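You operate a simulated robot arm through the tools that you are given. There is no shell and no other tool. Be economical: measure what you need, move in short steps, check, and stop when the job is done.

You are at the controls of a simulated two-armed robot. One attempt, no reset.

## Task
Take the large jug from the top of the side table and leave it on the island top beside the table well. Put one of the blue tabs from the right belt on the top of the end stand. Fetch the purple card from the top of the island table and set it on the top of the drawer table. Fetch the orange pad from the side shelf of the pan table and set it on the top of the drawer unit. Fetch the small dough ball from the top of the bin table and set it on the top of the hot cupboard. Pick up the dip rod with one hand, pass it to the other hand and put it on the raised shelf of the side table. Take the cream tub from the top of the exit table and put it on the top of the island table. Pull the care drawer of the right oven open. Any order will do. Set down upright: large jug.

Only the result counts: the job must be done as asked and must still hold three seconds after the hand-in. Knocking over, shifting, dropping, spilling or breaking anything else fails it.

## Robot
Two 6-joint arms with three-finger grippers on one trunk, on a base that drives. Base frame: it is fixed to the floor where the robot stands at the start and does not move with it; the origin is under the middle of the robot, x ahead of it, y to its left, z up; the surface under the hand at the start is at about z = 0.86. Readings come in m, rad, newtons and seconds.
The left shoulder is at the start at [0.04, 0.147, 1.37], the right one opposite. With the tool pointing down near the work surface each hand reaches from about 0.34 to 0.54 m from the robot's upright axis, wherever it stands, measured 20 degrees to its own side. Places, roughly: blue tab (4x4x3 cm) [-2.2, -0.6, 1.1]; care drawer of the right oven [-3.2, 1.1, 0.6]; cream tub (12x16x10 cm) [1.3, 1.8, 0.9]; dip rod [0.75, 0, 1]; island top beside the table well [0.2, -1.1, 0.8]; large jug [0.5, 0, 1]; orange pad (11x8x6 cm) [0.7, -2.8, 0.8]; purple card [0.5, -1.5, 0.75]; raised shelf of the side table (17x63 cm) [0.8, -0.08, 1.28]; small dough ball (6x6x3 cm) [-0.8, -3.3, 0.9]; top of the drawer table [-1.9, -3.1, 0.9]; top of the drawer unit [0.9, -5.4, 0.3]; top of the end stand [-3.6, -0.5, 1]; top of the hot cupboard [-4.9, -3.5, 0.9]; top of the island table (164x26 cm) [0.72, -1.42, 0.8]. Payload 2.69 kg a hand.
The tool frame of a hand sits at the grasp point between the pads (the TCP): z along the fingers, y along the line on which they close. The tips reach 0.029 m beyond it. The gripper opens to 0.12 m. The gripper's body begins 0.078 m behind the TCP.
Orientation is that of the tool frame in the base frame, as [roll, pitch, yaw] about the fixed x, y, z axes, in that order (R = Rz(yaw) Ry(pitch) Rx(roll)). With the fingers straight down and closing along the base's y, the tool's x points along the base's -x, its y along +y and its z along -z.

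## Interface
- The arms move only by the tool send_rows. It takes "left_increments", "right_increments" or both (then of equal length, played together; a hand with none holds still); each is a list that holds one entry, the list of rows, each a list of 7 numbers: the finger opening in m, from 0 to 0.12, then the shift along the tool's x, y, z in units of 30 mm (1.0 is 30 mm), then the turn, a rotation vector about the tool's x, y, z in units of 6 degrees (1.0 is 6 degrees). In form: [[[claw, dx, dy, dz, wx, wy, wz], ...]]. A call has 1 to 8 rows; each row shifts and turns the commanded pose from where the row before left it, along the tool's axes as they then stand. A call with a number of a shift or a turn outside -1 to 1 is refused whole. Each row takes 0.2 s and may step no farther than 0.05 m and 0.15 rad from the row before; otherwise, or with a gripper value out of range, the whole call is refused. Where a pose cannot be reached the arm comes as near as it can. A force on the tool above 40 N (or 10 N above the force at the start of the call, whichever is more), or a blocked arm, ends the call early, and 0.2 s more pass. Each finger halts on what it meets, pressing with about 42 N; the grip force reading is that of the motor and also rises with nothing between the fingers. The clock runs only during rows and for 0.2 s after the last one: add rows that do not move to give the fingers time. It gives the time, the measured TCP pose, the force on the tool (base axes), the opening and the grip force at its end, in the units of the frame above (readings bear some noise), with the torque about the TCP (base axes, N m) and any sound that the robot's microphone picked up.
- Cameras (640 x 400 px; columns grow to the right, rows downward): "scene" is now at [0.1053, -0.0182, 1.5965]; the picture's right is [-0.17, -0.99, -0.00], its down [-0.59, 0.10, -0.80] and it looks along [0.79, -0.13, -0.60] (base axes); focal length 278 px, centre (320, 200). "left" rides on the left gripper at [0.063, 0, -0.104] in its tool frame; the picture's right is [0.00, 1.00, 0.00], its down [-0.83, 0.00, -0.56] and it looks along [-0.56, 0.00, 0.83] (tool axes); focal length 275 px, centre (320, 200). "right" rides on the right gripper at [0.063, 0, -0.104] in its tool frame; the picture's right is [0.00, 1.00, 0.00], its down [-0.83, 0.00, -0.56] and it looks along [-0.56, 0.00, 0.83] (tool axes); focal length 275 px, centre (320, 200). There is no depth. A picture from a camera that has moved, and an enlarged one, comes with that camera's place and axes in the base frame and with its lens.
- camera(camera): a new picture of that camera. It takes no simulated time.
- raise_lower(by): slides the trunk up (or, below 0, down) by that many m; the arms and the scene camera ride with it, the base frame stays. It gives what a move gives, with no picture.
- roll_base(legs): drives the robot by 1 to 6 legs, each [ahead, turn to the left] in m and rad, along the robot's own axes; the way and the turn of a leg run together, so that a leg with both is an arc; at most 1.5 m and 3.142 rad a leg. The arms and the cameras ride along, it lands a little off, and it stops where it bumps. It gives what a move gives.
- pan_tilt(pan, tilt): turns the head with the scene camera to pan (to the left, within 1.501 rad either way) and tilt (down, from -0.506 to 1.204), counted from straight ahead of the robot. It gives what a move gives.
- inspect(camera, box): a new picture of the part [left, top, right, bottom] of that camera's present view, enlarged. It takes no simulated time.
- job_done(): hands the job in; it is judged then, once.

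Work in short steps. Places have to be worked out from the pictures, the camera data and where the tool is seen: move nearer, look again, correct. Check each grasp and each placing, and mend what went wrong. You have 483 turns and 230 pictures in all, those below and enlarged ones among them. Open the grippers and draw the arms clear of the work before you hand the job in, unless the task says otherwise.

The tools are called after ">>>" by a JSON object that holds its "api" and its "payload". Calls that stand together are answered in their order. send_rows: Moves the arms, as the interface text tells. Its arguments: {"type":"object","properties":{"left_increments":{"type":"array","items":{"type":"array","items":{"type":"array","items":{"type":"number"}}}},"right_increments":{"type":"array","items":{"type":"array","items":{"type":"array","items":{"type":"number"}}}}},"required":[]} The other tools are called the same way: raise_lower (by) slides the trunk up or down; roll_base (legs) drives the base; pan_tilt (pan, tilt) turns the head that bears the scene camera; camera (camera) takes a picture; inspect (camera, box) takes an enlarged picture of a part of a camera's view; job_done () hands the job in.

At the start:

```text
clock: 0.0
left_tool_pos: [0.4892, 0.1282, 1.0]
left_ee_rot: [-3.141, -0.001, 3.141]
left_wrist_force: [0.3, 0.0, -1.3]
left_moment: [-0.01, -0.01, 0.02]
left_grip_width: 0.1202
left_grip_force: 0.1
right_tool_pos: [0.4474, -0.3109, 0.9998]
right_ee_rot: [3.14, 0.001, 3.141]
right_wrist_force: [1.0, -0.2, 0.2]
right_moment: [0.03, 0.05, -0.01]
right_grip_width: 0.12
right_grip_force: 0.0
trunk travel left (down, up): [-0.497, 0.0]
robot x, y, heading: [-0.0025, 0.0022, -0.002]
head pan, tilt: [-0.168, 0.639]
```

scene: 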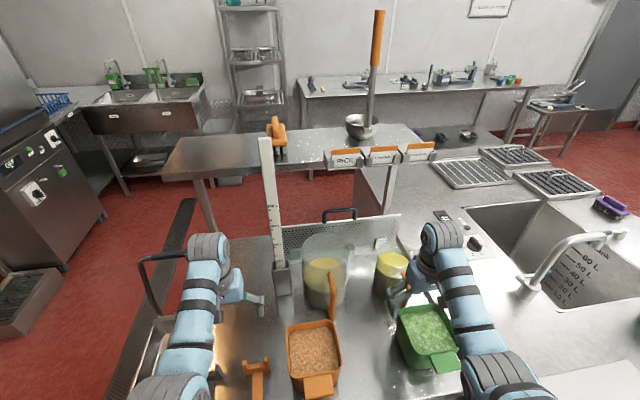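
right: 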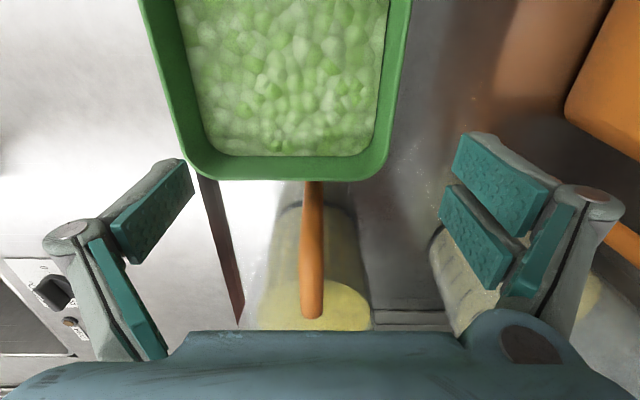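
left: 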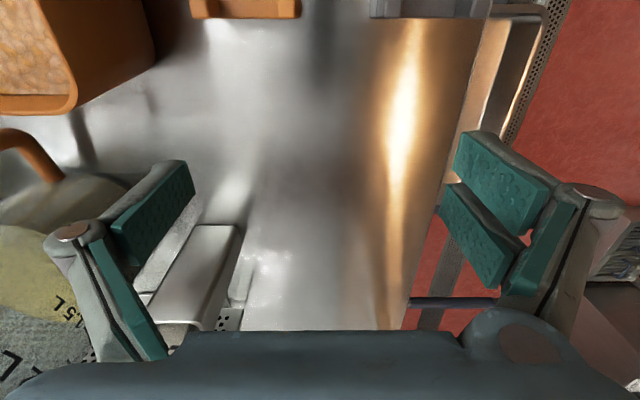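

I'll take a closer look at the scene before me to identify the jug, rod and shelf.

>>> {"api": "inspect", "payload": {"camera": "scene", "box": [220, 120, 460, 320]}}

>>> {"api": "inspect", "payload": {"camera": "scene", "box": [120, 220, 480, 400]}}

```text
2.00 times, centred on (340, 220) of scene
camera zoom: at [0.1053, -0.0182, 1.5965], right [-0.17, -0.99, 0.0], down [-0.59, 0.1, -0.8], along [0.79, -0.13, -0.6], focal length 555 px, centre (280, 160)
```

zoom: 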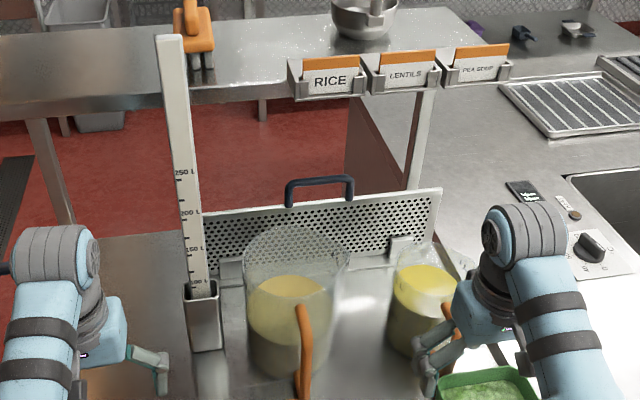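

```text
1.78 times, centred on (300, 310) of scene
camera zoom: at [0.1053, -0.0182, 1.5965], right [-0.17, -0.99, 0.0], down [-0.59, 0.1, -0.8], along [0.79, -0.13, -0.6], focal length 493 px, centre (356, 4)
```

zoom: 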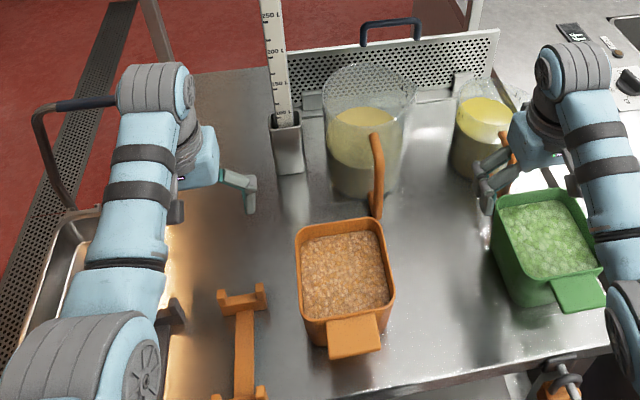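

I'll pan the head around to build a map of the room.

>>> {"api": "pan_tilt", "payload": {"pan": -0.9, "tilt": 0.6}}

>>> {"api": "camera", "payload": {"camera": "scene"}}

>>> {"api": "pan_tilt", "payload": {"pan": -1.5, "tilt": 0.5}}

>>> {"api": "camera", "payload": {"camera": "scene"}}

>>> {"api": "pan_tilt", "payload": {"pan": 1.2, "tilt": 0.4}}

>>> {"api": "camera", "payload": {"camera": "scene"}}

```text
clock: 1.1
left_tool_pos: [0.4889, 0.1296, 0.9997]
left_ee_rot: [3.141, 0.0, -3.141]
left_wrist_force: [-0.2, -0.3, 0.9]
left_moment: [-0.01, -0.01, 0.0]
left_grip_width: 0.1202
left_grip_force: 0.0
right_tool_pos: [0.4469, -0.31, 0.9998]
right_ee_rot: [-3.141, 0.002, 3.141]
right_wrist_force: [-0.7, -0.4, 0.5]
right_moment: [-0.01, -0.02, -0.04]
right_grip_width: 0.1201
right_grip_force: 0.1
trunk travel left (down, up): [-0.497, 0.0]
robot x, y, heading: [0.0047, -0.0001, -0.003]
head pan, tilt: [-0.901, 0.6]
```

```text
224 pictures are left
camera scene: at [0.0743, -0.0728, 1.5999], right [-0.78, -0.62, 0.0], down [-0.35, 0.44, -0.82], along [0.51, -0.65, -0.57], focal length 278 px, centre (320, 200)
```

scene: 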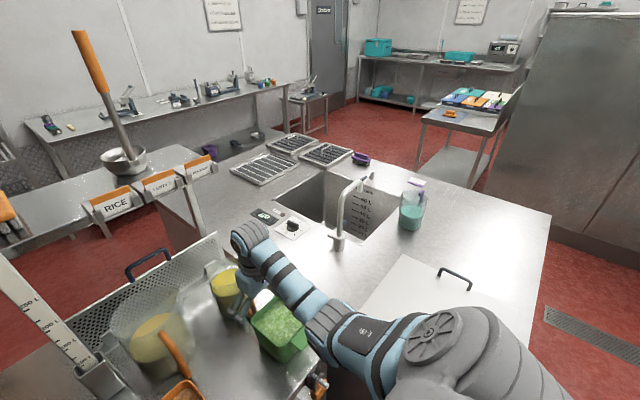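

```text
clock: 2.1
left_tool_pos: [0.4888, 0.1276, 0.9998]
left_ee_rot: [3.141, 0.0, 3.141]
left_wrist_force: [-0.1, 0.4, 0.0]
left_moment: [-0.02, -0.02, 0.01]
left_grip_width: 0.1202
left_grip_force: 0.0
right_tool_pos: [0.4482, -0.3111, 1.0002]
right_ee_rot: [3.141, -0.001, -3.141]
right_wrist_force: [-0.2, 0.3, 0.0]
right_moment: [-0.02, 0.0, 0.0]
right_grip_width: 0.1203
right_grip_force: 0.0
trunk travel left (down, up): [-0.497, 0.0]
robot x, y, heading: [0.0005, -0.0029, -0.0]
head pan, tilt: [-1.499, 0.499]
```

```text
223 pictures are left
camera scene: at [0.026, -0.0944, 1.609], right [-1.0, -0.07, 0.0], down [-0.03, 0.48, -0.88], along [0.06, -0.88, -0.48], focal length 278 px, centre (320, 200)
```

scene: 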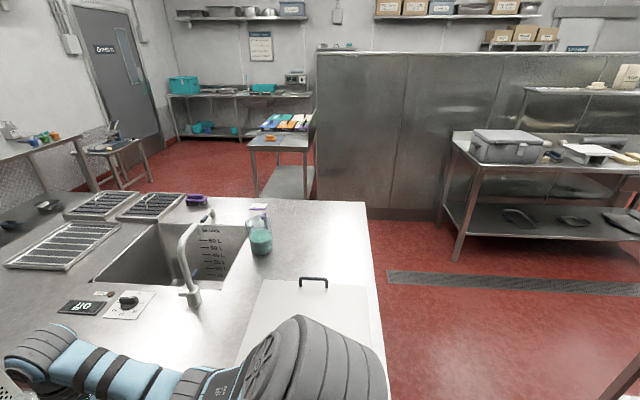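

```text
clock: 4.5
left_tool_pos: [0.4884, 0.1281, 0.9995]
left_ee_rot: [3.141, 0.001, 3.14]
left_wrist_force: [-0.6, 0.7, 0.3]
left_moment: [0.02, -0.02, 0.01]
left_grip_width: 0.1201
left_grip_force: 0.0
right_tool_pos: [0.4474, -0.3102, 0.9996]
right_ee_rot: [3.141, 0.0, 3.14]
right_wrist_force: [-0.1, 0.8, -0.4]
right_moment: [0.0, 0.02, 0.02]
right_grip_width: 0.1202
right_grip_force: 0.1
trunk travel left (down, up): [-0.497, 0.0]
robot x, y, heading: [0.0017, -0.0016, 0.001]
head pan, tilt: [1.201, 0.4]
```

```text
222 pictures are left
camera scene: at [0.0529, 0.0827, 1.6181], right [0.93, -0.36, 0.0], down [-0.14, -0.36, -0.92], along [0.33, 0.86, -0.39], focal length 278 px, centre (320, 200)
```

scene: 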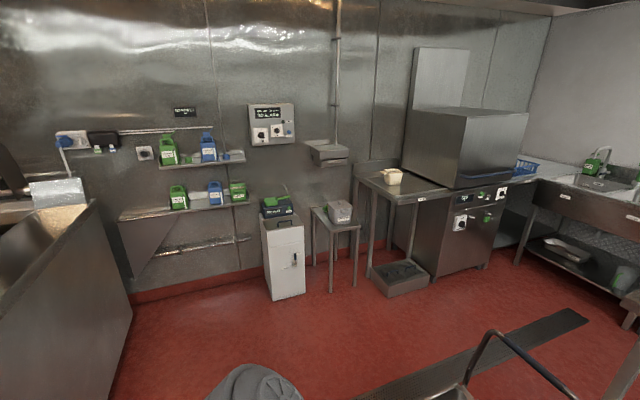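

I'll look at the island closely, then behind.

>>> {"api": "pan_tilt", "payload": {"pan": -1.3, "tilt": 0.5}}

>>> {"api": "inspect", "payload": {"camera": "scene", "box": [100, 130, 420, 330]}}

>>> {"api": "inspect", "payload": {"camera": "scene", "box": [200, 50, 360, 150]}}

```text
clock: 6.8
left_tool_pos: [0.4888, 0.1291, 0.9993]
left_ee_rot: [-3.141, 0.002, 3.141]
left_wrist_force: [0.5, -0.6, 0.4]
left_moment: [0.01, 0.02, 0.01]
left_grip_width: 0.1198
left_grip_force: 0.1
right_tool_pos: [0.447, -0.3102, 0.9997]
right_ee_rot: [-3.142, 0.001, 3.14]
right_wrist_force: [0.1, 0.1, 0.1]
right_moment: [0.01, -0.01, 0.03]
right_grip_width: 0.1201
right_grip_force: 0.0
trunk travel left (down, up): [-0.497, 0.0]
robot x, y, heading: [0.0043, -0.0032, 0.001]
head pan, tilt: [-1.3, 0.499]
```

```text
2.00 times, centred on (260, 230) of scene
camera zoom: at [0.0437, -0.0913, 1.609], right [-0.96, -0.27, 0.0], down [-0.13, 0.46, -0.88], along [0.23, -0.85, -0.48], focal length 555 px, centre (440, 140)
```

zoom: 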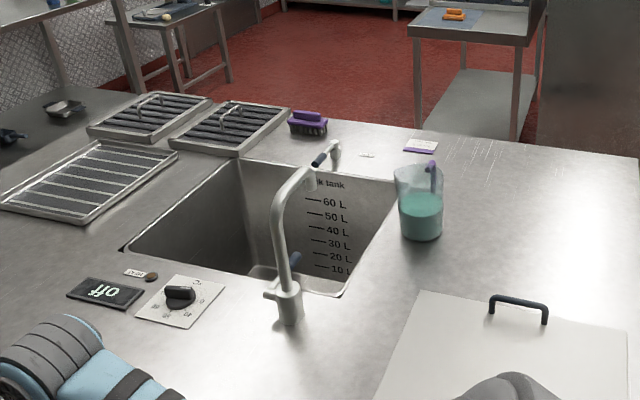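

```text
4.00 times, centred on (280, 100) of scene
camera zoom: at [0.0437, -0.0913, 1.609], right [-0.96, -0.27, 0.0], down [-0.13, 0.46, -0.88], along [0.23, -0.85, -0.48], focal length 1110 px, centre (480, 600)
```

zoom: 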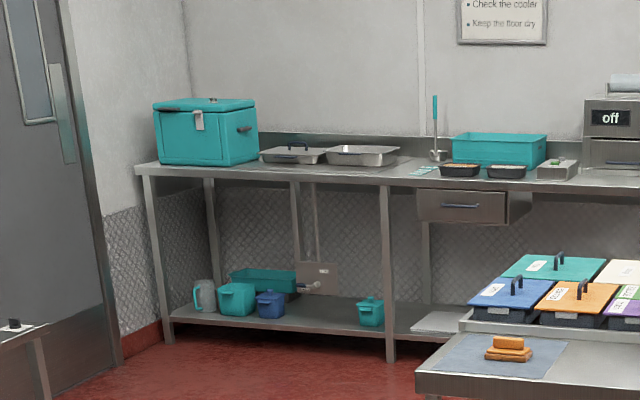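

I'll look at the raised shelf and rod closely.

>>> {"api": "pan_tilt", "payload": {"pan": 0, "tilt": 0.45}}

>>> {"api": "inspect", "payload": {"camera": "scene", "box": [160, 80, 480, 280]}}

>>> {"api": "inspect", "payload": {"camera": "scene", "box": [240, 100, 400, 200]}}

```text
clock: 8.2
left_tool_pos: [0.4894, 0.1291, 0.9987]
left_ee_rot: [-3.141, 0.0, 3.141]
left_wrist_force: [-0.7, -0.1, -1.3]
left_moment: [0.02, -0.01, -0.01]
left_grip_width: 0.1198
left_grip_force: 0.2
right_tool_pos: [0.4463, -0.3106, 0.9992]
right_ee_rot: [-3.141, -0.002, -3.141]
right_wrist_force: [-0.4, -0.2, 1.4]
right_moment: [-0.02, 0.01, 0.0]
right_grip_width: 0.1203
right_grip_force: 0.0
trunk travel left (down, up): [-0.497, 0.0]
robot x, y, heading: [-0.0018, -0.0036, -0.003]
head pan, tilt: [0.0, 0.45]
```

```text
2.00 times, centred on (320, 180) of scene
camera zoom: at [0.1113, -0.0038, 1.6134], right [0.0, -1.0, 0.0], down [-0.44, 0.0, -0.9], along [0.9, 0.0, -0.44], focal length 555 px, centre (320, 240)
```

zoom: 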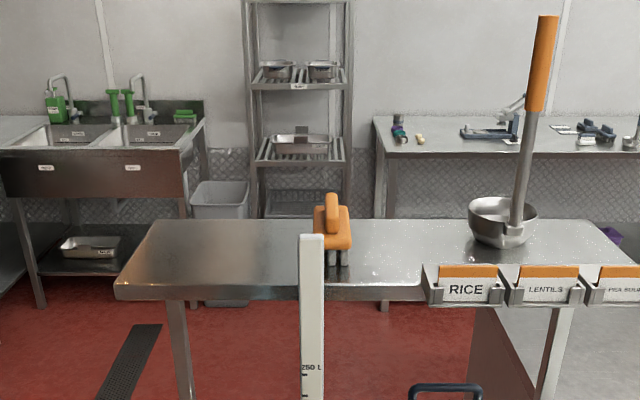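

```text
4.00 times, centred on (320, 150) of scene
camera zoom: at [0.1113, -0.0038, 1.6134], right [0.0, -1.0, 0.0], down [-0.44, 0.0, -0.9], along [0.9, 0.0, -0.44], focal length 1110 px, centre (320, 400)
```

zoom: 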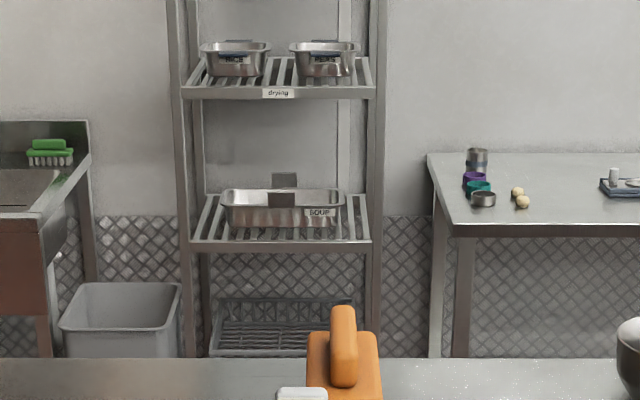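

I need the floor and edge layout on the right and below; I'll look down to the right and to the back right.

>>> {"api": "pan_tilt", "payload": {"pan": -1.5, "tilt": 1.1}}

>>> {"api": "camera", "payload": {"camera": "scene"}}

>>> {"api": "pan_tilt", "payload": {"pan": 0, "tilt": 1.2}}

>>> {"api": "camera", "payload": {"camera": "scene"}}

>>> {"api": "pan_tilt", "payload": {"pan": 1.5, "tilt": 0.9}}

>>> {"api": "camera", "payload": {"camera": "scene"}}

```text
clock: 9.8
left_tool_pos: [0.4883, 0.1296, 1.0002]
left_ee_rot: [-3.141, 0.0, 3.141]
left_wrist_force: [-0.3, 0.5, 0.1]
left_moment: [0.0, -0.03, 0.0]
left_grip_width: 0.12
left_grip_force: 0.0
right_tool_pos: [0.4476, -0.3107, 0.9996]
right_ee_rot: [3.141, 0.001, 3.14]
right_wrist_force: [0.8, 0.5, -0.1]
right_moment: [0.02, -0.04, 0.02]
right_grip_width: 0.12
right_grip_force: 0.1
trunk travel left (down, up): [-0.497, 0.0]
robot x, y, heading: [-0.0001, 0.0011, -0.0]
head pan, tilt: [-1.499, 1.1]
```

```text
217 pictures are left
camera scene: at [0.0239, -0.0667, 1.5613], right [-1.0, -0.07, 0.0], down [-0.06, 0.89, -0.45], along [0.03, -0.45, -0.89], focal length 278 px, centre (320, 200)
```

scene: 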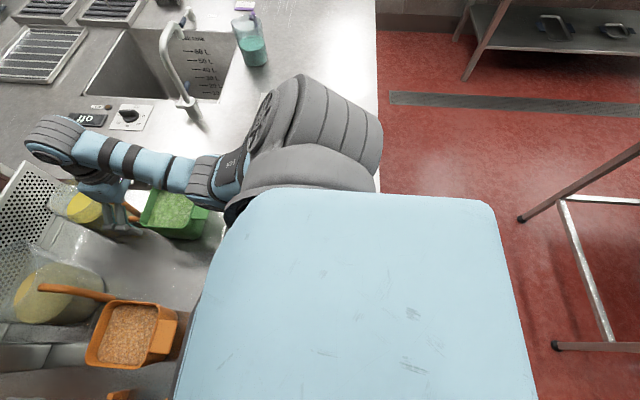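

```text
clock: 11.4
left_tool_pos: [0.4894, 0.127, 0.9992]
left_ee_rot: [3.141, 0.0, -3.141]
left_wrist_force: [0.3, 0.0, -0.3]
left_moment: [0.0, 0.03, 0.03]
left_grip_width: 0.12
left_grip_force: 0.1
right_tool_pos: [0.4469, -0.3113, 1.0]
right_ee_rot: [-3.142, 0.0, 3.142]
right_wrist_force: [1.0, -0.1, 0.0]
right_moment: [0.01, 0.03, 0.03]
right_grip_width: 0.1198
right_grip_force: 0.0
trunk travel left (down, up): [-0.497, 0.0]
robot x, y, heading: [0.0012, -0.0001, -0.001]
head pan, tilt: [0.0, 1.201]
```

```text
216 pictures are left
camera scene: at [0.0753, -0.0037, 1.5553], right [0.0, -1.0, 0.0], down [-0.93, 0.0, -0.36], along [0.36, 0.0, -0.93], focal length 278 px, centre (320, 200)
```

scene: 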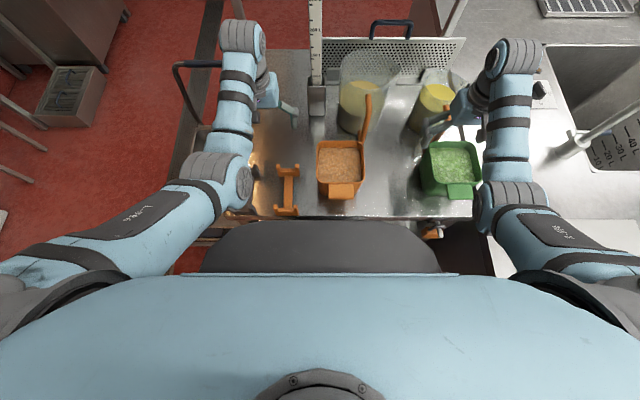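

```text
clock: 13.0
left_tool_pos: [0.489, 0.1275, 0.9996]
left_ee_rot: [-3.141, -0.001, 3.141]
left_wrist_force: [0.6, 0.9, -0.3]
left_moment: [0.0, 0.05, 0.02]
left_grip_width: 0.1201
left_grip_force: 0.0
right_tool_pos: [0.448, -0.3112, 1.0]
right_ee_rot: [3.142, 0.002, 3.141]
right_wrist_force: [0.2, -1.0, -0.8]
right_moment: [0.02, 0.05, 0.04]
right_grip_width: 0.12
right_grip_force: 0.0
trunk travel left (down, up): [-0.497, 0.0]
robot x, y, heading: [0.0013, 0.0004, 0.001]
head pan, tilt: [1.499, 0.901]
```

```text
215 pictures are left
camera scene: at [0.0248, 0.0716, 1.5751], right [1.0, -0.07, 0.0], down [-0.06, -0.78, -0.62], along [0.04, 0.62, -0.78], focal length 278 px, centre (320, 200)
```

scene: 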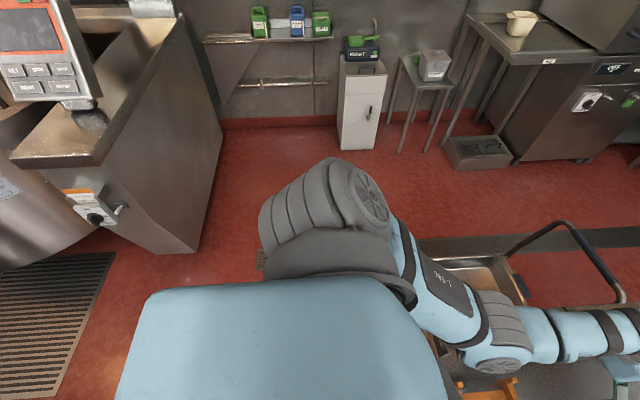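

Island edge is near x≈-0.14, the free spot near [0.15,-1.12]. Now a close look at the large jug.

>>> {"api": "pan_tilt", "payload": {"pan": -0.1, "tilt": 0.8}}

>>> {"api": "inspect", "payload": {"camera": "scene", "box": [230, 70, 430, 270]}}

```text
clock: 14.7
left_tool_pos: [0.4886, 0.1276, 0.9999]
left_ee_rot: [-3.142, -0.001, -3.141]
left_wrist_force: [0.0, 0.2, 0.1]
left_moment: [-0.02, 0.0, 0.04]
left_grip_width: 0.1199
left_grip_force: 0.0
right_tool_pos: [0.4471, -0.3098, 0.9994]
right_ee_rot: [3.141, 0.0, -3.141]
right_wrist_force: [-0.2, -0.7, -0.2]
right_moment: [0.03, -0.04, 0.02]
right_grip_width: 0.12
right_grip_force: 0.0
trunk travel left (down, up): [-0.497, 0.0]
robot x, y, heading: [-0.0033, 0.001, 0.006]
head pan, tilt: [-0.099, 0.799]
```

```text
2.00 times, centred on (330, 170) of scene
camera zoom: at [0.0996, -0.0116, 1.583], right [-0.1, -1.0, 0.0], down [-0.71, 0.07, -0.7], along [0.69, -0.07, -0.72], focal length 555 px, centre (300, 260)
```

zoom: 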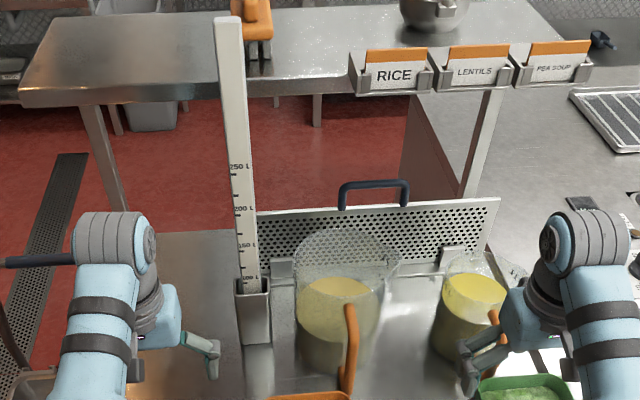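

The jug's handle faces the robot at about x≈0.50, y≈-0.118, z 0.90–1.04. I raise the right hand, then move it above the handle.

>>> {"api": "send_rows", "payload": {"right_increments": [[[0.08, 0, 0, -1, 0, 0, 0], [0.08, 0, 0, -1, 0, 0, 0], [0.08, 0, 0, -1, 0, 0, 0], [0.08, 0, 0, -1, 0, 0, 0], [0.08, 0, 0, -1, 0, 0, 0], [0.08, 0, 0, -1, 0, 0, 0], [0.08, 0, 0, -0.5, 0, 0, 0]]]}}

>>> {"api": "send_rows", "payload": {"right_increments": [[[0.08, 0, 1, 0, 0, 0, 0], [0.08, 0, 1, 0, 0, 0, 0], [0.08, 0, 1, 0, 0, 0, 0], [0.08, 0, 1, 0, 0, 0, 0], [0.08, 0, 1, 0, 0, 0, 0], [0.08, 0, 0.5, 0, 0, 0, 0], [0.08, 0, 0, 0, 0, 0, 0]]]}}

>>> {"api": "camera", "payload": {"camera": "right"}}

```text
clock: 16.3
left_tool_pos: [0.4885, 0.1283, 0.9993]
left_ee_rot: [3.141, 0.001, 3.14]
left_wrist_force: [0.7, 0.8, -0.1]
left_moment: [-0.01, -0.01, 0.02]
left_grip_width: 0.12
left_grip_force: 0.0
right_tool_pos: [0.5308, -0.3392, 1.1298]
right_ee_rot: [-3.141, 0.002, -3.14]
right_wrist_force: [-0.2, 0.2, 0.3]
right_moment: [0.01, 0.04, 0.01]
right_grip_width: 0.0802
right_grip_force: 0.0
right hand out of reach, approached as far as the arm can: row 1, 2, 3, 4, 5, 6, 7
trunk travel left (down, up): [-0.497, 0.0]
robot x, y, heading: [-0.0008, -0.0026, -0.0]
head pan, tilt: [-0.099, 0.799]
```

```text
clock: 17.9
left_tool_pos: [0.4889, 0.1278, 0.9992]
left_ee_rot: [3.141, 0.001, -3.141]
left_wrist_force: [0.0, -0.7, -0.2]
left_moment: [0.02, 0.0, -0.02]
left_grip_width: 0.12
left_grip_force: 0.1
right_tool_pos: [0.5438, -0.1732, 1.1228]
right_ee_rot: [3.141, 0.001, -3.141]
right_wrist_force: [0.6, -0.6, -0.7]
right_moment: [0.01, -0.01, 0.0]
right_grip_width: 0.0801
right_grip_force: 0.2
right hand out of reach, approached as far as the arm can: row 1, 2, 3
trunk travel left (down, up): [-0.497, 0.0]
robot x, y, heading: [0.003, 0.0002, -0.003]
head pan, tilt: [-0.099, 0.799]
```

```text
213 pictures are left
camera right: at [0.4801, -0.1744, 1.2264], right [0.0, 1.0, 0.0], down [0.83, 0.0, 0.56], along [0.56, 0.0, -0.83], focal length 275 px, centre (320, 200)
```

right: 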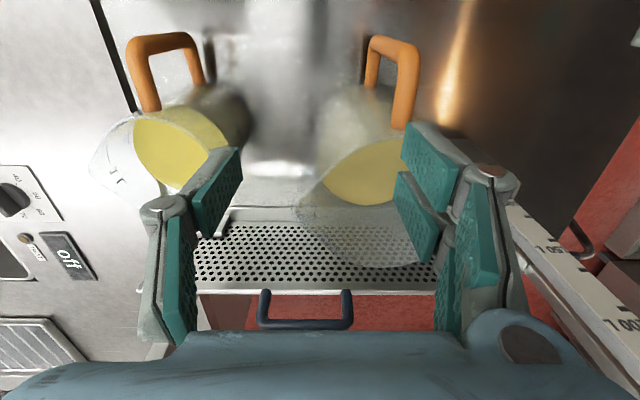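

The handle is a D loop: top bar z≈1.03 from x 0.50–0.55, outer vertical bar at x≈0.503, y≈-0.116. I move above it and descend partly.

>>> {"api": "send_rows", "payload": {"right_increments": [[[0.08, 0.45, 0.63, 0.3, 0, 0, 0], [0.08, 0.46, 0.63, 0.3, 0, 0, 0], [0.08, 0.46, 0.64, 0.3, 0, 0, 0], [0.08, 0, 0, 0.5, 0, 0, 0], [0.08, 0, 0, 0, 0, 0, 0]]]}}

>>> {"api": "camera", "payload": {"camera": "right"}}

```text
clock: 19.1
left_tool_pos: [0.4891, 0.128, 0.9999]
left_ee_rot: [3.141, 0.001, 3.14]
left_wrist_force: [-0.3, -0.1, -0.2]
left_moment: [0.0, -0.03, 0.01]
left_grip_width: 0.1199
left_grip_force: 0.1
right_tool_pos: [0.5194, -0.1152, 1.0745]
right_ee_rot: [-3.141, 0.0, -3.141]
right_wrist_force: [-0.2, -0.3, 0.3]
right_moment: [0.02, 0.01, -0.01]
right_grip_width: 0.08
right_grip_force: 0.2
right hand out of reach, approached as far as the arm can: row 1, 2, 3
trunk travel left (down, up): [-0.497, 0.0]
robot x, y, heading: [-0.0009, -0.0027, 0.001]
head pan, tilt: [-0.099, 0.799]
```

```text
212 pictures are left
camera right: at [0.4552, -0.1143, 1.178], right [0.0, 1.0, 0.0], down [0.83, 0.0, 0.56], along [0.56, 0.0, -0.83], focal length 275 px, centre (320, 200)
```

right: 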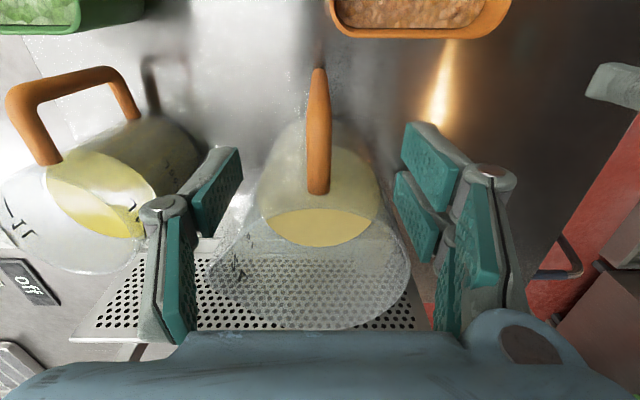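

Hand is centred on the handle (y≈-0.114). Descend to z≈0.985 at x≈0.507 and close.

>>> {"api": "send_rows", "payload": {"right_increments": [[[0.08, 0, 0, 0.9, 0, 0, 0], [0.08, 0.2, 0, 0.9, 0, 0, 0], [0.08, 0.2, 0, 0.9, 0, 0, 0], [0.08, 0, 0, 0.3, 0, 0, 0], [0.08, 0, 0, 0, 0, 0, 0]]]}}

>>> {"api": "camera", "payload": {"camera": "right"}}

```text
clock: 20.3
left_tool_pos: [0.4883, 0.1275, 0.9998]
left_ee_rot: [3.141, 0.0, 3.141]
left_wrist_force: [-0.1, 0.0, 0.4]
left_moment: [-0.03, 0.0, -0.02]
left_grip_width: 0.1198
left_grip_force: 0.1
right_tool_pos: [0.5073, -0.114, 0.9855]
right_ee_rot: [-3.14, -0.002, -3.14]
right_wrist_force: [0.2, -0.6, -0.2]
right_moment: [0.01, -0.02, -0.06]
right_grip_width: 0.0801
right_grip_force: 0.1
trunk travel left (down, up): [-0.497, 0.0]
robot x, y, heading: [0.0031, 0.0005, 0.002]
head pan, tilt: [-0.099, 0.799]
```

```text
211 pictures are left
camera right: at [0.4429, -0.1145, 1.0889], right [0.0, 1.0, 0.0], down [0.83, 0.0, 0.56], along [0.56, 0.0, -0.83], focal length 275 px, centre (320, 200)
```

right: 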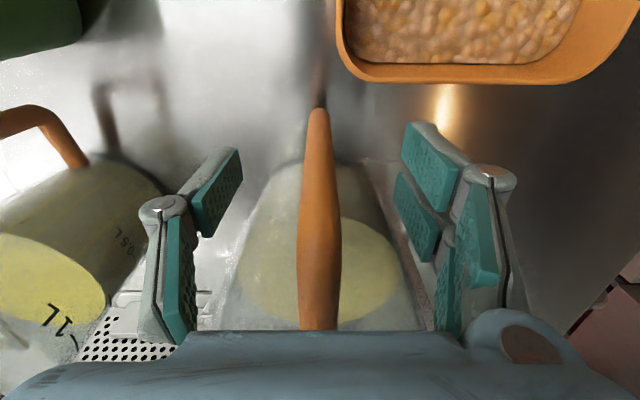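

TCP sits on the outer bar. Close the fingers and verify, then a tiny lift.

>>> {"api": "send_rows", "payload": {"right_increments": [[[0.0, 0, 0, 0, 0, 0, 0], [0.0, 0, 0, 0, 0, 0, 0], [0.0, 0, 0, 0, 0, 0, 0], [0.0, 0, 0, 0, 0, 0, 0], [0.0, 0, 0, 0, 0, 0, 0]]]}}

>>> {"api": "send_rows", "payload": {"right_increments": [[[0.0, 0, 0, -0.25, 0, 0, 0], [0.0, 0, 0, -0.25, 0, 0, 0], [0.0, 0, 0, 0, 0, 0, 0]]]}}

>>> {"api": "camera", "payload": {"camera": "right"}}

>>> {"api": "inspect", "payload": {"camera": "scene", "box": [230, 70, 430, 270]}}

```text
clock: 21.5
left_tool_pos: [0.4889, 0.128, 0.9988]
left_ee_rot: [3.14, 0.001, 3.141]
left_wrist_force: [-0.1, -0.3, 0.8]
left_moment: [0.0, 0.02, 0.01]
left_grip_width: 0.12
left_grip_force: 0.0
right_tool_pos: [0.5062, -0.1148, 0.9854]
right_ee_rot: [3.141, 0.001, 3.141]
right_wrist_force: [-1.2, -1.4, 0.5]
right_moment: [-0.01, 0.03, 0.05]
right_grip_width: 0.0136
right_grip_force: 40.4
trunk travel left (down, up): [-0.497, 0.0]
robot x, y, heading: [-0.0025, -0.0013, 0.001]
head pan, tilt: [-0.099, 0.799]
```

```text
clock: 22.3
left_tool_pos: [0.4903, 0.1284, 0.9987]
left_ee_rot: [-3.142, -0.002, 3.141]
left_wrist_force: [0.1, 0.0, 0.2]
left_moment: [-0.03, 0.03, 0.01]
left_grip_width: 0.1199
left_grip_force: 0.1
right_tool_pos: [0.5068, -0.1159, 0.9994]
right_ee_rot: [-3.14, 0.0, 3.141]
right_wrist_force: [-1.1, -0.3, -8.4]
right_moment: [0.09, 0.64, 0.07]
right_grip_width: 0.0135
right_grip_force: 39.5
trunk travel left (down, up): [-0.497, 0.0]
robot x, y, heading: [-0.0, 0.0017, 0.005]
head pan, tilt: [-0.099, 0.799]
```

```text
210 pictures are left
camera right: at [0.4431, -0.1148, 1.1033], right [0.0, 1.0, 0.0], down [0.83, 0.0, 0.55], along [0.55, 0.0, -0.83], focal length 275 px, centre (320, 200)
```

right: 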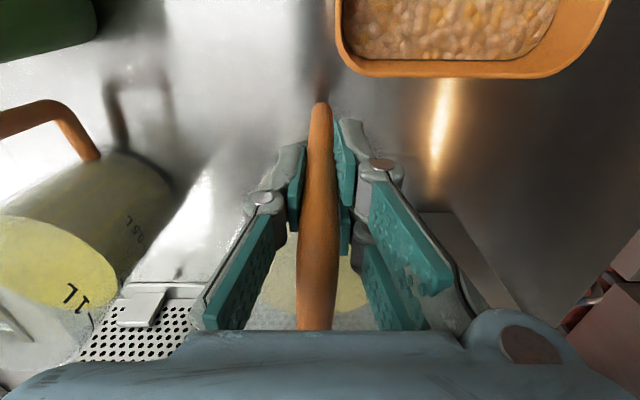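

```text
2.00 times, centred on (330, 170) of scene
camera zoom: at [0.1012, -0.0117, 1.5829], right [-0.1, -1.0, 0.0], down [-0.71, 0.07, -0.7], along [0.69, -0.07, -0.72], focal length 555 px, centre (300, 260)
```

zoom: 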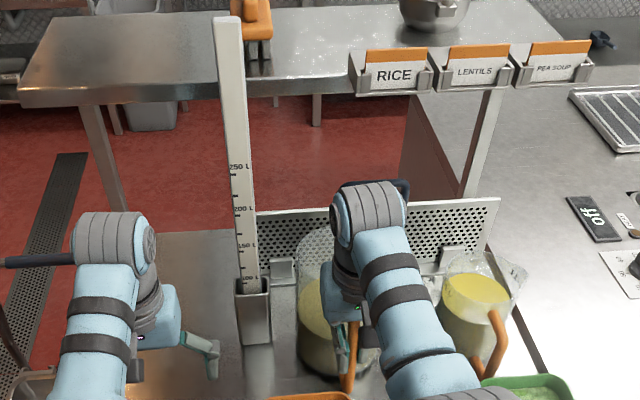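

It carries only ~8.4 N with 0.64 Nm, no visible slip. Lift further and re-check.

>>> {"api": "send_rows", "payload": {"right_increments": [[[0.0, 0, 0, -0.5, 0, 0, 0], [0.0, 0, 0, -0.5, 0, 0, 0], [0.0, 0, 0, -0.5, 0, 0, 0], [0.0, 0, 0, 0, 0, 0, 0]]]}}

>>> {"api": "camera", "payload": {"camera": "left"}}

>>> {"api": "camera", "payload": {"camera": "right"}}

```text
clock: 23.3
left_tool_pos: [0.4904, 0.1277, 0.9988]
left_ee_rot: [-3.141, -0.002, 3.141]
left_wrist_force: [-0.6, -0.2, 0.1]
left_moment: [0.0, 0.0, -0.01]
left_grip_width: 0.1199
left_grip_force: 0.1
right_tool_pos: [0.5082, -0.1162, 1.0441]
right_ee_rot: [-3.141, -0.004, 3.141]
right_wrist_force: [0.7, 0.6, -12.4]
right_moment: [0.04, 1.11, -0.01]
right_grip_width: 0.0132
right_grip_force: 39.8
trunk travel left (down, up): [-0.497, 0.0]
robot x, y, heading: [0.0036, 0.0019, 0.002]
head pan, tilt: [-0.099, 0.799]
```

```text
208 pictures are left
camera left: at [0.4268, 0.128, 1.1034], right [0.0, 1.0, 0.0], down [0.83, 0.0, 0.55], along [0.55, 0.0, -0.83], focal length 275 px, centre (320, 200)
```

left: 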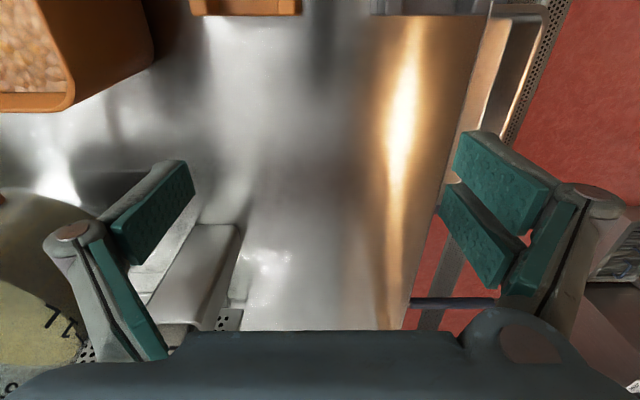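

```text
207 pictures are left
camera right: at [0.4442, -0.1151, 1.148], right [0.0, 1.0, 0.0], down [0.83, 0.0, 0.55], along [0.55, 0.0, -0.83], focal length 275 px, centre (320, 200)
```

right: 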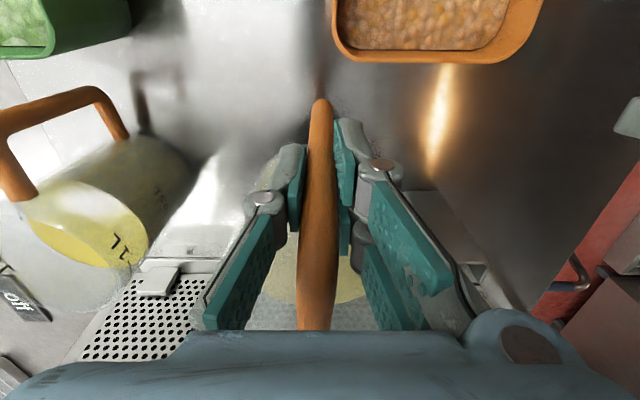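

Weight 12.4 N, full lift. Check the jug's tilt in the scene camera.

>>> {"api": "inspect", "payload": {"camera": "scene", "box": [260, 130, 400, 270]}}

```text
2.86 times, centred on (330, 200) of scene
camera zoom: at [0.1025, -0.0121, 1.5828], right [-0.1, -1.0, 0.0], down [-0.71, 0.07, -0.7], along [0.69, -0.07, -0.72], focal length 793 px, centre (291, 200)
```

zoom: 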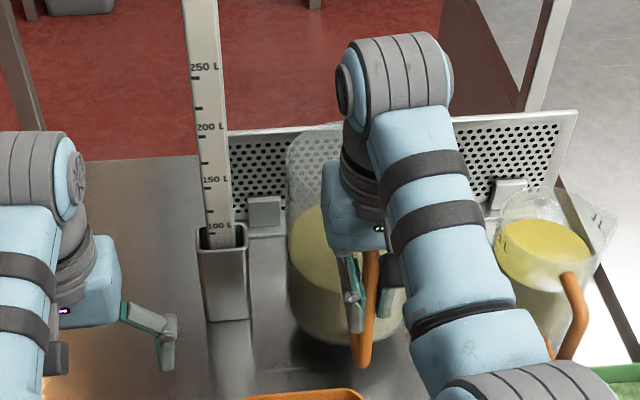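

Jug is level. I raise it to clear the orange cup (rim ≈0.96), moving slightly forward to stay in reach.

>>> {"api": "send_rows", "payload": {"right_increments": [[[0.0, -0.2, 0, -0.5, 0, 0, 0], [0.0, -0.25, 0, -0.5, 0, 0, 0], [0.0, -0.25, 0, -0.5, 0, 0, 0], [0.0, -0.25, 0, -0.5, 0, 0, 0], [0.0, -0.25, 0, -0.5, 0, 0, 0], [0.0, 0, 0, 0, 0, 0, 0]]]}}

>>> {"api": "camera", "payload": {"camera": "scene"}}

```text
clock: 24.7
left_tool_pos: [0.4901, 0.1285, 0.9992]
left_ee_rot: [-3.141, -0.001, 3.141]
left_wrist_force: [0.6, -0.3, -0.3]
left_moment: [0.0, -0.03, 0.03]
left_grip_width: 0.1199
left_grip_force: 0.0
right_tool_pos: [0.5447, -0.116, 1.1184]
right_ee_rot: [3.141, -0.005, -3.141]
right_wrist_force: [-0.4, 0.3, -11.6]
right_moment: [0.03, 1.06, 0.01]
right_grip_width: 0.0133
right_grip_force: 40.0
trunk travel left (down, up): [-0.497, 0.0]
robot x, y, heading: [0.0027, 0.0001, 0.004]
head pan, tilt: [-0.099, 0.799]
```

```text
205 pictures are left
camera scene: at [0.1025, -0.0121, 1.5828], right [-0.1, -1.0, 0.0], down [-0.71, 0.07, -0.7], along [0.69, -0.07, -0.72], focal length 278 px, centre (320, 200)
```

scene: 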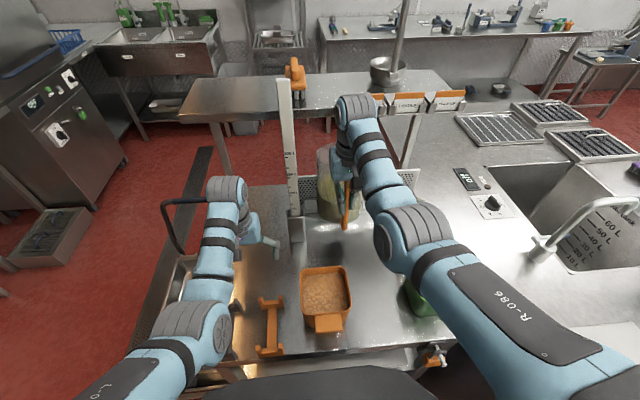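

Jug bottom is now about 0.99. I back the base up 0.5 m straight.

>>> {"api": "roll_base", "payload": {"legs": [[-0.25, 0]]}}

>>> {"api": "camera", "payload": {"camera": "scene"}}

```text
clock: 26.5
left_tool_pos: [0.2419, 0.1293, 0.9962]
left_ee_rot: [-3.141, -0.008, -3.137]
left_wrist_force: [-0.1, 0.2, 0.4]
left_moment: [0.02, 0.03, 0.01]
left_grip_width: 0.1201
left_grip_force: 0.0
right_tool_pos: [0.2981, -0.1139, 1.1161]
right_ee_rot: [-3.14, -0.007, -3.137]
right_wrist_force: [0.8, -0.7, -12.3]
right_moment: [0.05, 1.14, -0.02]
right_grip_width: 0.0132
right_grip_force: 39.9
trunk travel left (down, up): [-0.497, 0.0]
robot x, y, heading: [-0.2496, -0.0082, 0.002]
head pan, tilt: [-0.099, 0.799]
```

```text
204 pictures are left
camera scene: at [-0.1434, -0.0121, 1.5823], right [-0.1, -1.0, 0.0], down [-0.72, 0.07, -0.69], along [0.69, -0.07, -0.72], focal length 278 px, centre (320, 200)
```

scene: 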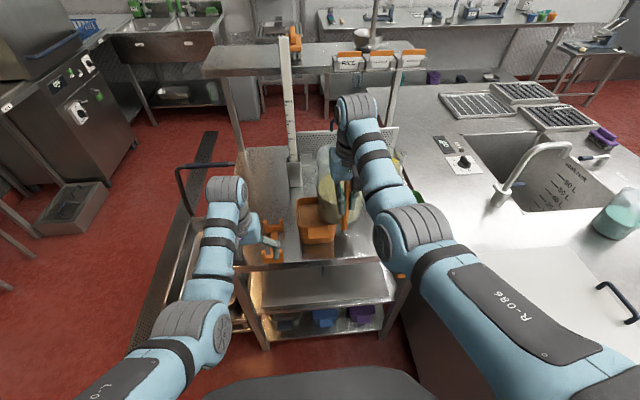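

Clear so far. Continue back another 0.3 m and check.

>>> {"api": "roll_base", "payload": {"legs": [[-0.32, 0]]}}

>>> {"api": "pan_tilt", "payload": {"pan": -1.3, "tilt": 0.6}}

>>> {"api": "camera", "payload": {"camera": "scene"}}

```text
clock: 28.7
left_tool_pos: [-0.0755, 0.1248, 0.9969]
left_ee_rot: [-3.141, -0.006, 3.136]
left_wrist_force: [0.5, -0.9, -0.1]
left_moment: [-0.02, 0.03, 0.04]
left_grip_width: 0.12
left_grip_force: 0.0
right_tool_pos: [-0.0231, -0.119, 1.118]
right_ee_rot: [3.141, -0.005, 3.137]
right_wrist_force: [0.9, -1.1, -11.8]
right_moment: [0.09, 1.08, -0.01]
right_grip_width: 0.0133
right_grip_force: 39.8
trunk travel left (down, up): [-0.497, 0.0]
robot x, y, heading: [-0.5699, -0.0001, -0.008]
head pan, tilt: [-0.099, 0.799]
```

```text
clock: 30.1
left_tool_pos: [-0.0792, 0.1254, 0.9992]
left_ee_rot: [-3.141, -0.001, 3.136]
left_wrist_force: [0.0, -0.3, 0.1]
left_moment: [-0.02, 0.03, 0.01]
left_grip_width: 0.1201
left_grip_force: 0.0
right_tool_pos: [-0.0269, -0.1184, 1.118]
right_ee_rot: [3.141, -0.005, 3.137]
right_wrist_force: [-0.1, -0.1, -11.3]
right_moment: [0.03, 1.06, -0.03]
right_grip_width: 0.0132
right_grip_force: 39.4
trunk travel left (down, up): [-0.497, 0.0]
robot x, y, heading: [-0.5701, 0.002, -0.006]
head pan, tilt: [-1.3, 0.6]
```

```text
203 pictures are left
camera scene: at [-0.5244, -0.0896, 1.5997], right [-0.96, -0.26, 0.0], down [-0.15, 0.55, -0.82], along [0.22, -0.8, -0.57], focal length 278 px, centre (320, 200)
```

scene: 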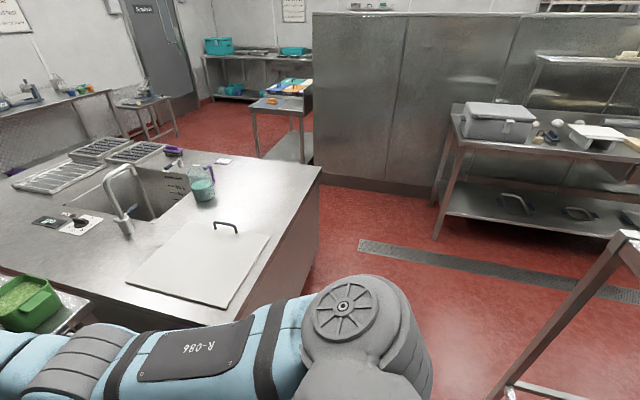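

Path is clear. I move ahead slightly, turn right 90° in two steps, watching the jug force.

>>> {"api": "roll_base", "payload": {"legs": [[0.05, 0], [0, -0.78], [0, -0.78]]}}

>>> {"api": "pan_tilt", "payload": {"pan": 0, "tilt": 0.6}}

>>> {"api": "camera", "payload": {"camera": "scene"}}

```text
clock: 31.6
left_tool_pos: [-0.0253, 0.0987, 0.9995]
left_ee_rot: [-3.141, 0.0, 3.082]
left_wrist_force: [0.7, 1.3, 0.2]
left_moment: [-0.03, 0.11, 0.03]
left_grip_width: 0.1199
left_grip_force: 0.1
right_tool_pos: [0.0109, -0.1486, 1.1167]
right_ee_rot: [-3.14, -0.016, 3.077]
right_wrist_force: [1.4, 0.7, -13.5]
right_moment: [0.3, 1.05, 0.04]
right_grip_width: 0.0135
right_grip_force: 40.3
trunk travel left (down, up): [-0.497, 0.0]
robot x, y, heading: [-0.521, 0.003, -0.063]
head pan, tilt: [-1.3, 0.6]
stopped in leg 2: the robot was blocked; the commanded pose is now the measured one
```

```text
clock: 33.0
left_tool_pos: [-0.0334, 0.0965, 1.0024]
left_ee_rot: [3.14, 0.008, 3.079]
left_wrist_force: [-0.8, -0.7, -0.6]
left_moment: [0.01, 0.04, -0.03]
left_grip_width: 0.1201
left_grip_force: 0.1
right_tool_pos: [0.0026, -0.149, 1.121]
right_ee_rot: [3.141, -0.006, 3.075]
right_wrist_force: [0.0, -0.3, -13.1]
right_moment: [0.27, 0.98, -0.01]
right_grip_width: 0.0137
right_grip_force: 39.8
trunk travel left (down, up): [-0.497, 0.0]
robot x, y, heading: [-0.5205, -0.0025, -0.062]
head pan, tilt: [0.0, 0.6]
```

```text
202 pictures are left
camera scene: at [-0.4076, -0.0114, 1.5995], right [-0.06, -1.0, 0.0], down [-0.57, 0.04, -0.82], along [0.82, -0.05, -0.57], focal length 278 px, centre (320, 200)
```

scene: 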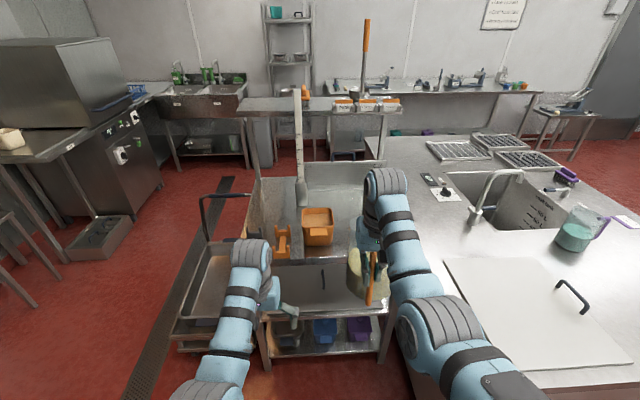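

Blocked after 3.5°. I'll look around at the base on each side to see what it touches.

>>> {"api": "pan_tilt", "payload": {"pan": -1.5, "tilt": 0.85}}

>>> {"api": "camera", "payload": {"camera": "scene"}}

>>> {"api": "pan_tilt", "payload": {"pan": 1.5, "tilt": 0.85}}

>>> {"api": "camera", "payload": {"camera": "scene"}}

>>> {"api": "camera", "payload": {"camera": "right"}}

```text
clock: 34.6
left_tool_pos: [-0.0353, 0.0972, 1.004]
left_ee_rot: [3.141, 0.008, 3.078]
left_wrist_force: [0.8, 0.0, 0.1]
left_moment: [0.02, -0.03, 0.0]
left_grip_width: 0.1202
left_grip_force: 0.1
right_tool_pos: [0.0015, -0.1483, 1.1221]
right_ee_rot: [3.139, -0.007, 3.075]
right_wrist_force: [-0.3, 0.0, -10.9]
right_moment: [0.29, 0.96, 0.01]
right_grip_width: 0.0134
right_grip_force: 40.6
trunk travel left (down, up): [-0.497, 0.0]
robot x, y, heading: [-0.5184, 0.0022, -0.068]
head pan, tilt: [-1.499, 0.85]
```

```text
201 pictures are left
camera scene: at [-0.4964, -0.0841, 1.5789], right [-1.0, -0.01, 0.0], down [-0.01, 0.75, -0.66], along [0.0, -0.66, -0.75], focal length 278 px, centre (320, 200)
```

scene: 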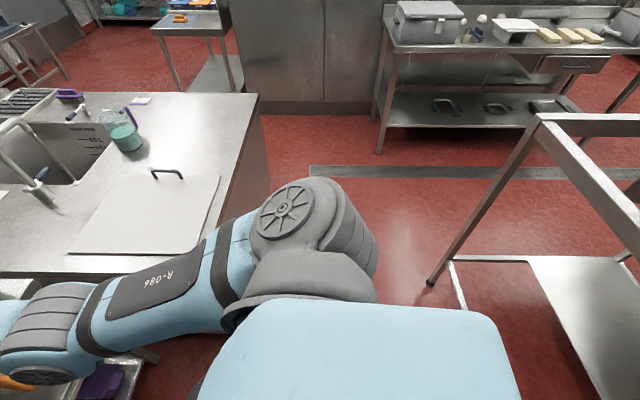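

```text
clock: 37.2
left_tool_pos: [-0.0344, 0.0965, 1.0024]
left_ee_rot: [3.141, 0.008, 3.078]
left_wrist_force: [0.0, -1.0, 0.2]
left_moment: [0.0, 0.03, 0.0]
left_grip_width: 0.1201
left_grip_force: 0.1
right_tool_pos: [0.0031, -0.1497, 1.1218]
right_ee_rot: [-3.141, -0.008, 3.074]
right_wrist_force: [-0.2, -0.3, -12.5]
right_moment: [0.3, 0.98, 0.05]
right_grip_width: 0.0135
right_grip_force: 39.8
trunk travel left (down, up): [-0.497, 0.0]
robot x, y, heading: [-0.52, -0.0017, -0.057]
head pan, tilt: [1.499, 0.85]
```

```text
200 pictures are left
camera scene: at [-0.4866, 0.0716, 1.579], right [0.99, -0.13, 0.0], down [-0.1, -0.74, -0.66], along [0.09, 0.65, -0.75], focal length 278 px, centre (320, 200)
```

scene: 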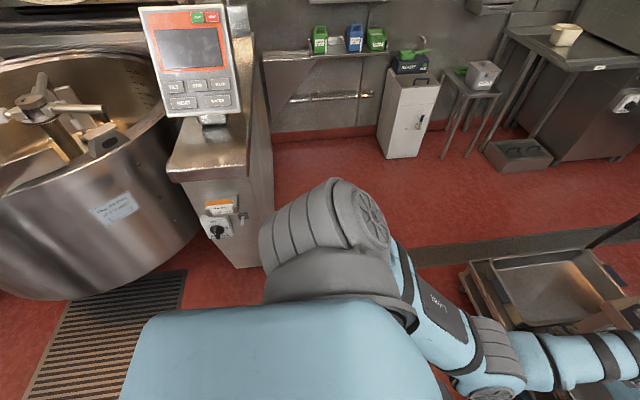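

```text
199 pictures are left
camera right: at [-0.0609, -0.1449, 1.2261], right [0.06, 1.0, 0.0], down [0.83, -0.05, 0.55], along [0.55, -0.03, -0.83], focal length 275 px, centre (320, 200)
```

right: 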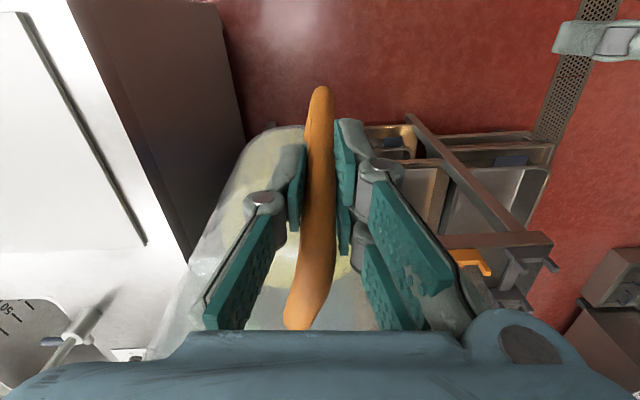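

The jug only yawed a bit in the grip. Perhaps the base's rear touches the stand behind at x≈-1.15; I'll move forward 0.12 and try a small right turn.

>>> {"api": "roll_base", "payload": {"legs": [[0.12, 0], [0, -0.12]]}}

```text
clock: 39.0
left_tool_pos: [0.1009, 0.0323, 0.9991]
left_ee_rot: [-3.14, 0.001, 2.958]
left_wrist_force: [0.9, -0.1, -0.2]
left_moment: [-0.02, 0.1, -0.01]
left_grip_width: 0.1202
left_grip_force: 0.0
right_tool_pos: [0.1076, -0.2162, 1.1178]
right_ee_rot: [-3.14, -0.018, 2.954]
right_wrist_force: [0.1, 0.8, -12.5]
right_moment: [0.47, 0.74, 0.09]
right_grip_width: 0.0141
right_grip_force: 40.8
trunk travel left (down, up): [-0.497, 0.0]
robot x, y, heading: [-0.3995, -0.0084, -0.181]
head pan, tilt: [1.499, 0.85]
```

Turning works now. Check the jug in the grip.

>>> {"api": "camera", "payload": {"camera": "right"}}

```text
198 pictures are left
camera right: at [0.0462, -0.2038, 1.223], right [0.18, 0.98, 0.0], down [0.83, -0.15, 0.54], along [0.53, -0.1, -0.84], focal length 275 px, centre (320, 200)
```

right: 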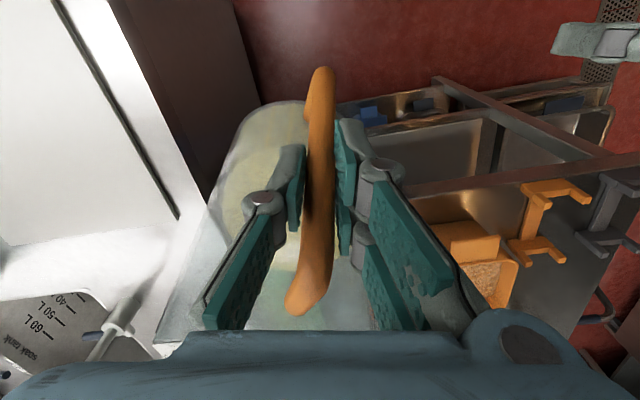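

The jug has yawed and maybe tilted. Let me see it from the head camera.

>>> {"api": "pan_tilt", "payload": {"pan": -0.2, "tilt": 0.75}}

>>> {"api": "inspect", "payload": {"camera": "scene", "box": [260, 130, 460, 290]}}

```text
clock: 40.8
left_tool_pos: [0.093, 0.03, 1.0039]
left_ee_rot: [3.14, 0.008, 2.96]
left_wrist_force: [0.3, 0.4, 0.3]
left_moment: [0.0, 0.0, -0.01]
left_grip_width: 0.1199
left_grip_force: 0.1
right_tool_pos: [0.097, -0.2177, 1.1223]
right_ee_rot: [3.14, -0.009, 2.956]
right_wrist_force: [-0.2, -0.4, -12.1]
right_moment: [0.37, 0.83, -0.01]
right_grip_width: 0.0137
right_grip_force: 40.6
trunk travel left (down, up): [-0.497, 0.0]
robot x, y, heading: [-0.4016, -0.0099, -0.186]
head pan, tilt: [-0.201, 0.75]
```

```text
2.50 times, centred on (360, 210) of scene
camera zoom: at [-0.303, -0.0472, 1.5868], right [-0.37, -0.93, 0.0], down [-0.63, 0.26, -0.73], along [0.68, -0.27, -0.68], focal length 694 px, centre (220, 175)
```

zoom: 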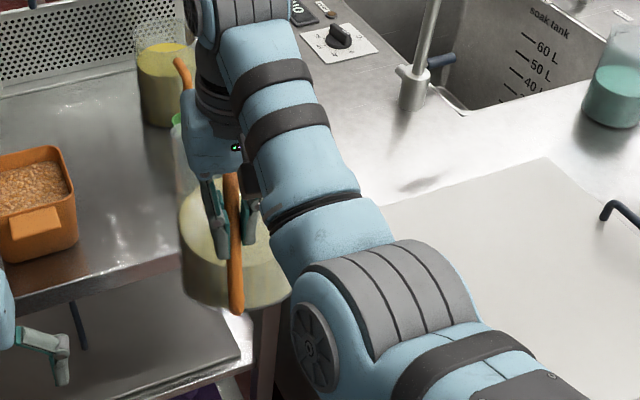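

The jug still hangs nearly upright. I back up slightly for clearance of the island edge and turn to face -y in a single leg.

>>> {"api": "roll_base", "payload": {"legs": [[-0.05, -0.15], [0, -1.235]]}}

>>> {"api": "camera", "payload": {"camera": "right"}}

```text
clock: 44.8
left_tool_pos: [-0.3123, -0.4715, 1.0022]
left_ee_rot: [3.14, 0.007, 1.591]
left_wrist_force: [0.2, -0.7, 0.4]
left_moment: [0.01, 0.01, 0.0]
left_grip_width: 0.1196
left_grip_force: 0.0
right_tool_pos: [-0.5549, -0.5267, 1.1206]
right_ee_rot: [3.141, -0.009, 1.586]
right_wrist_force: [0.6, -0.3, -10.9]
right_moment: [0.79, -0.13, 0.02]
right_grip_width: 0.0138
right_grip_force: 40.5
trunk travel left (down, up): [-0.497, 0.0]
robot x, y, heading: [-0.449, 0.0034, -1.549]
head pan, tilt: [-0.201, 0.75]
```

```text
196 pictures are left
camera right: at [-0.5573, -0.4629, 1.226], right [1.0, 0.02, 0.0], down [0.02, -0.84, 0.55], along [0.01, -0.55, -0.84], focal length 275 px, centre (320, 200)
```

right: 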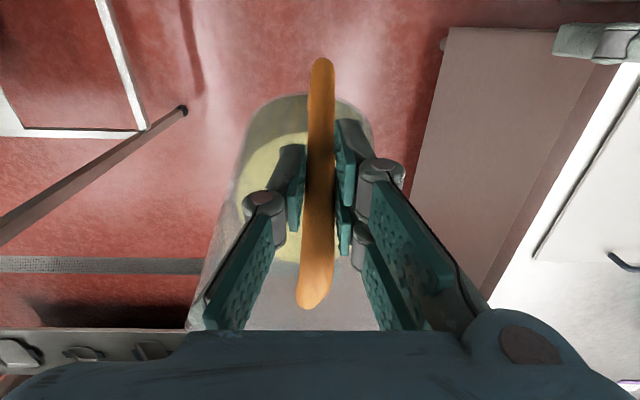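

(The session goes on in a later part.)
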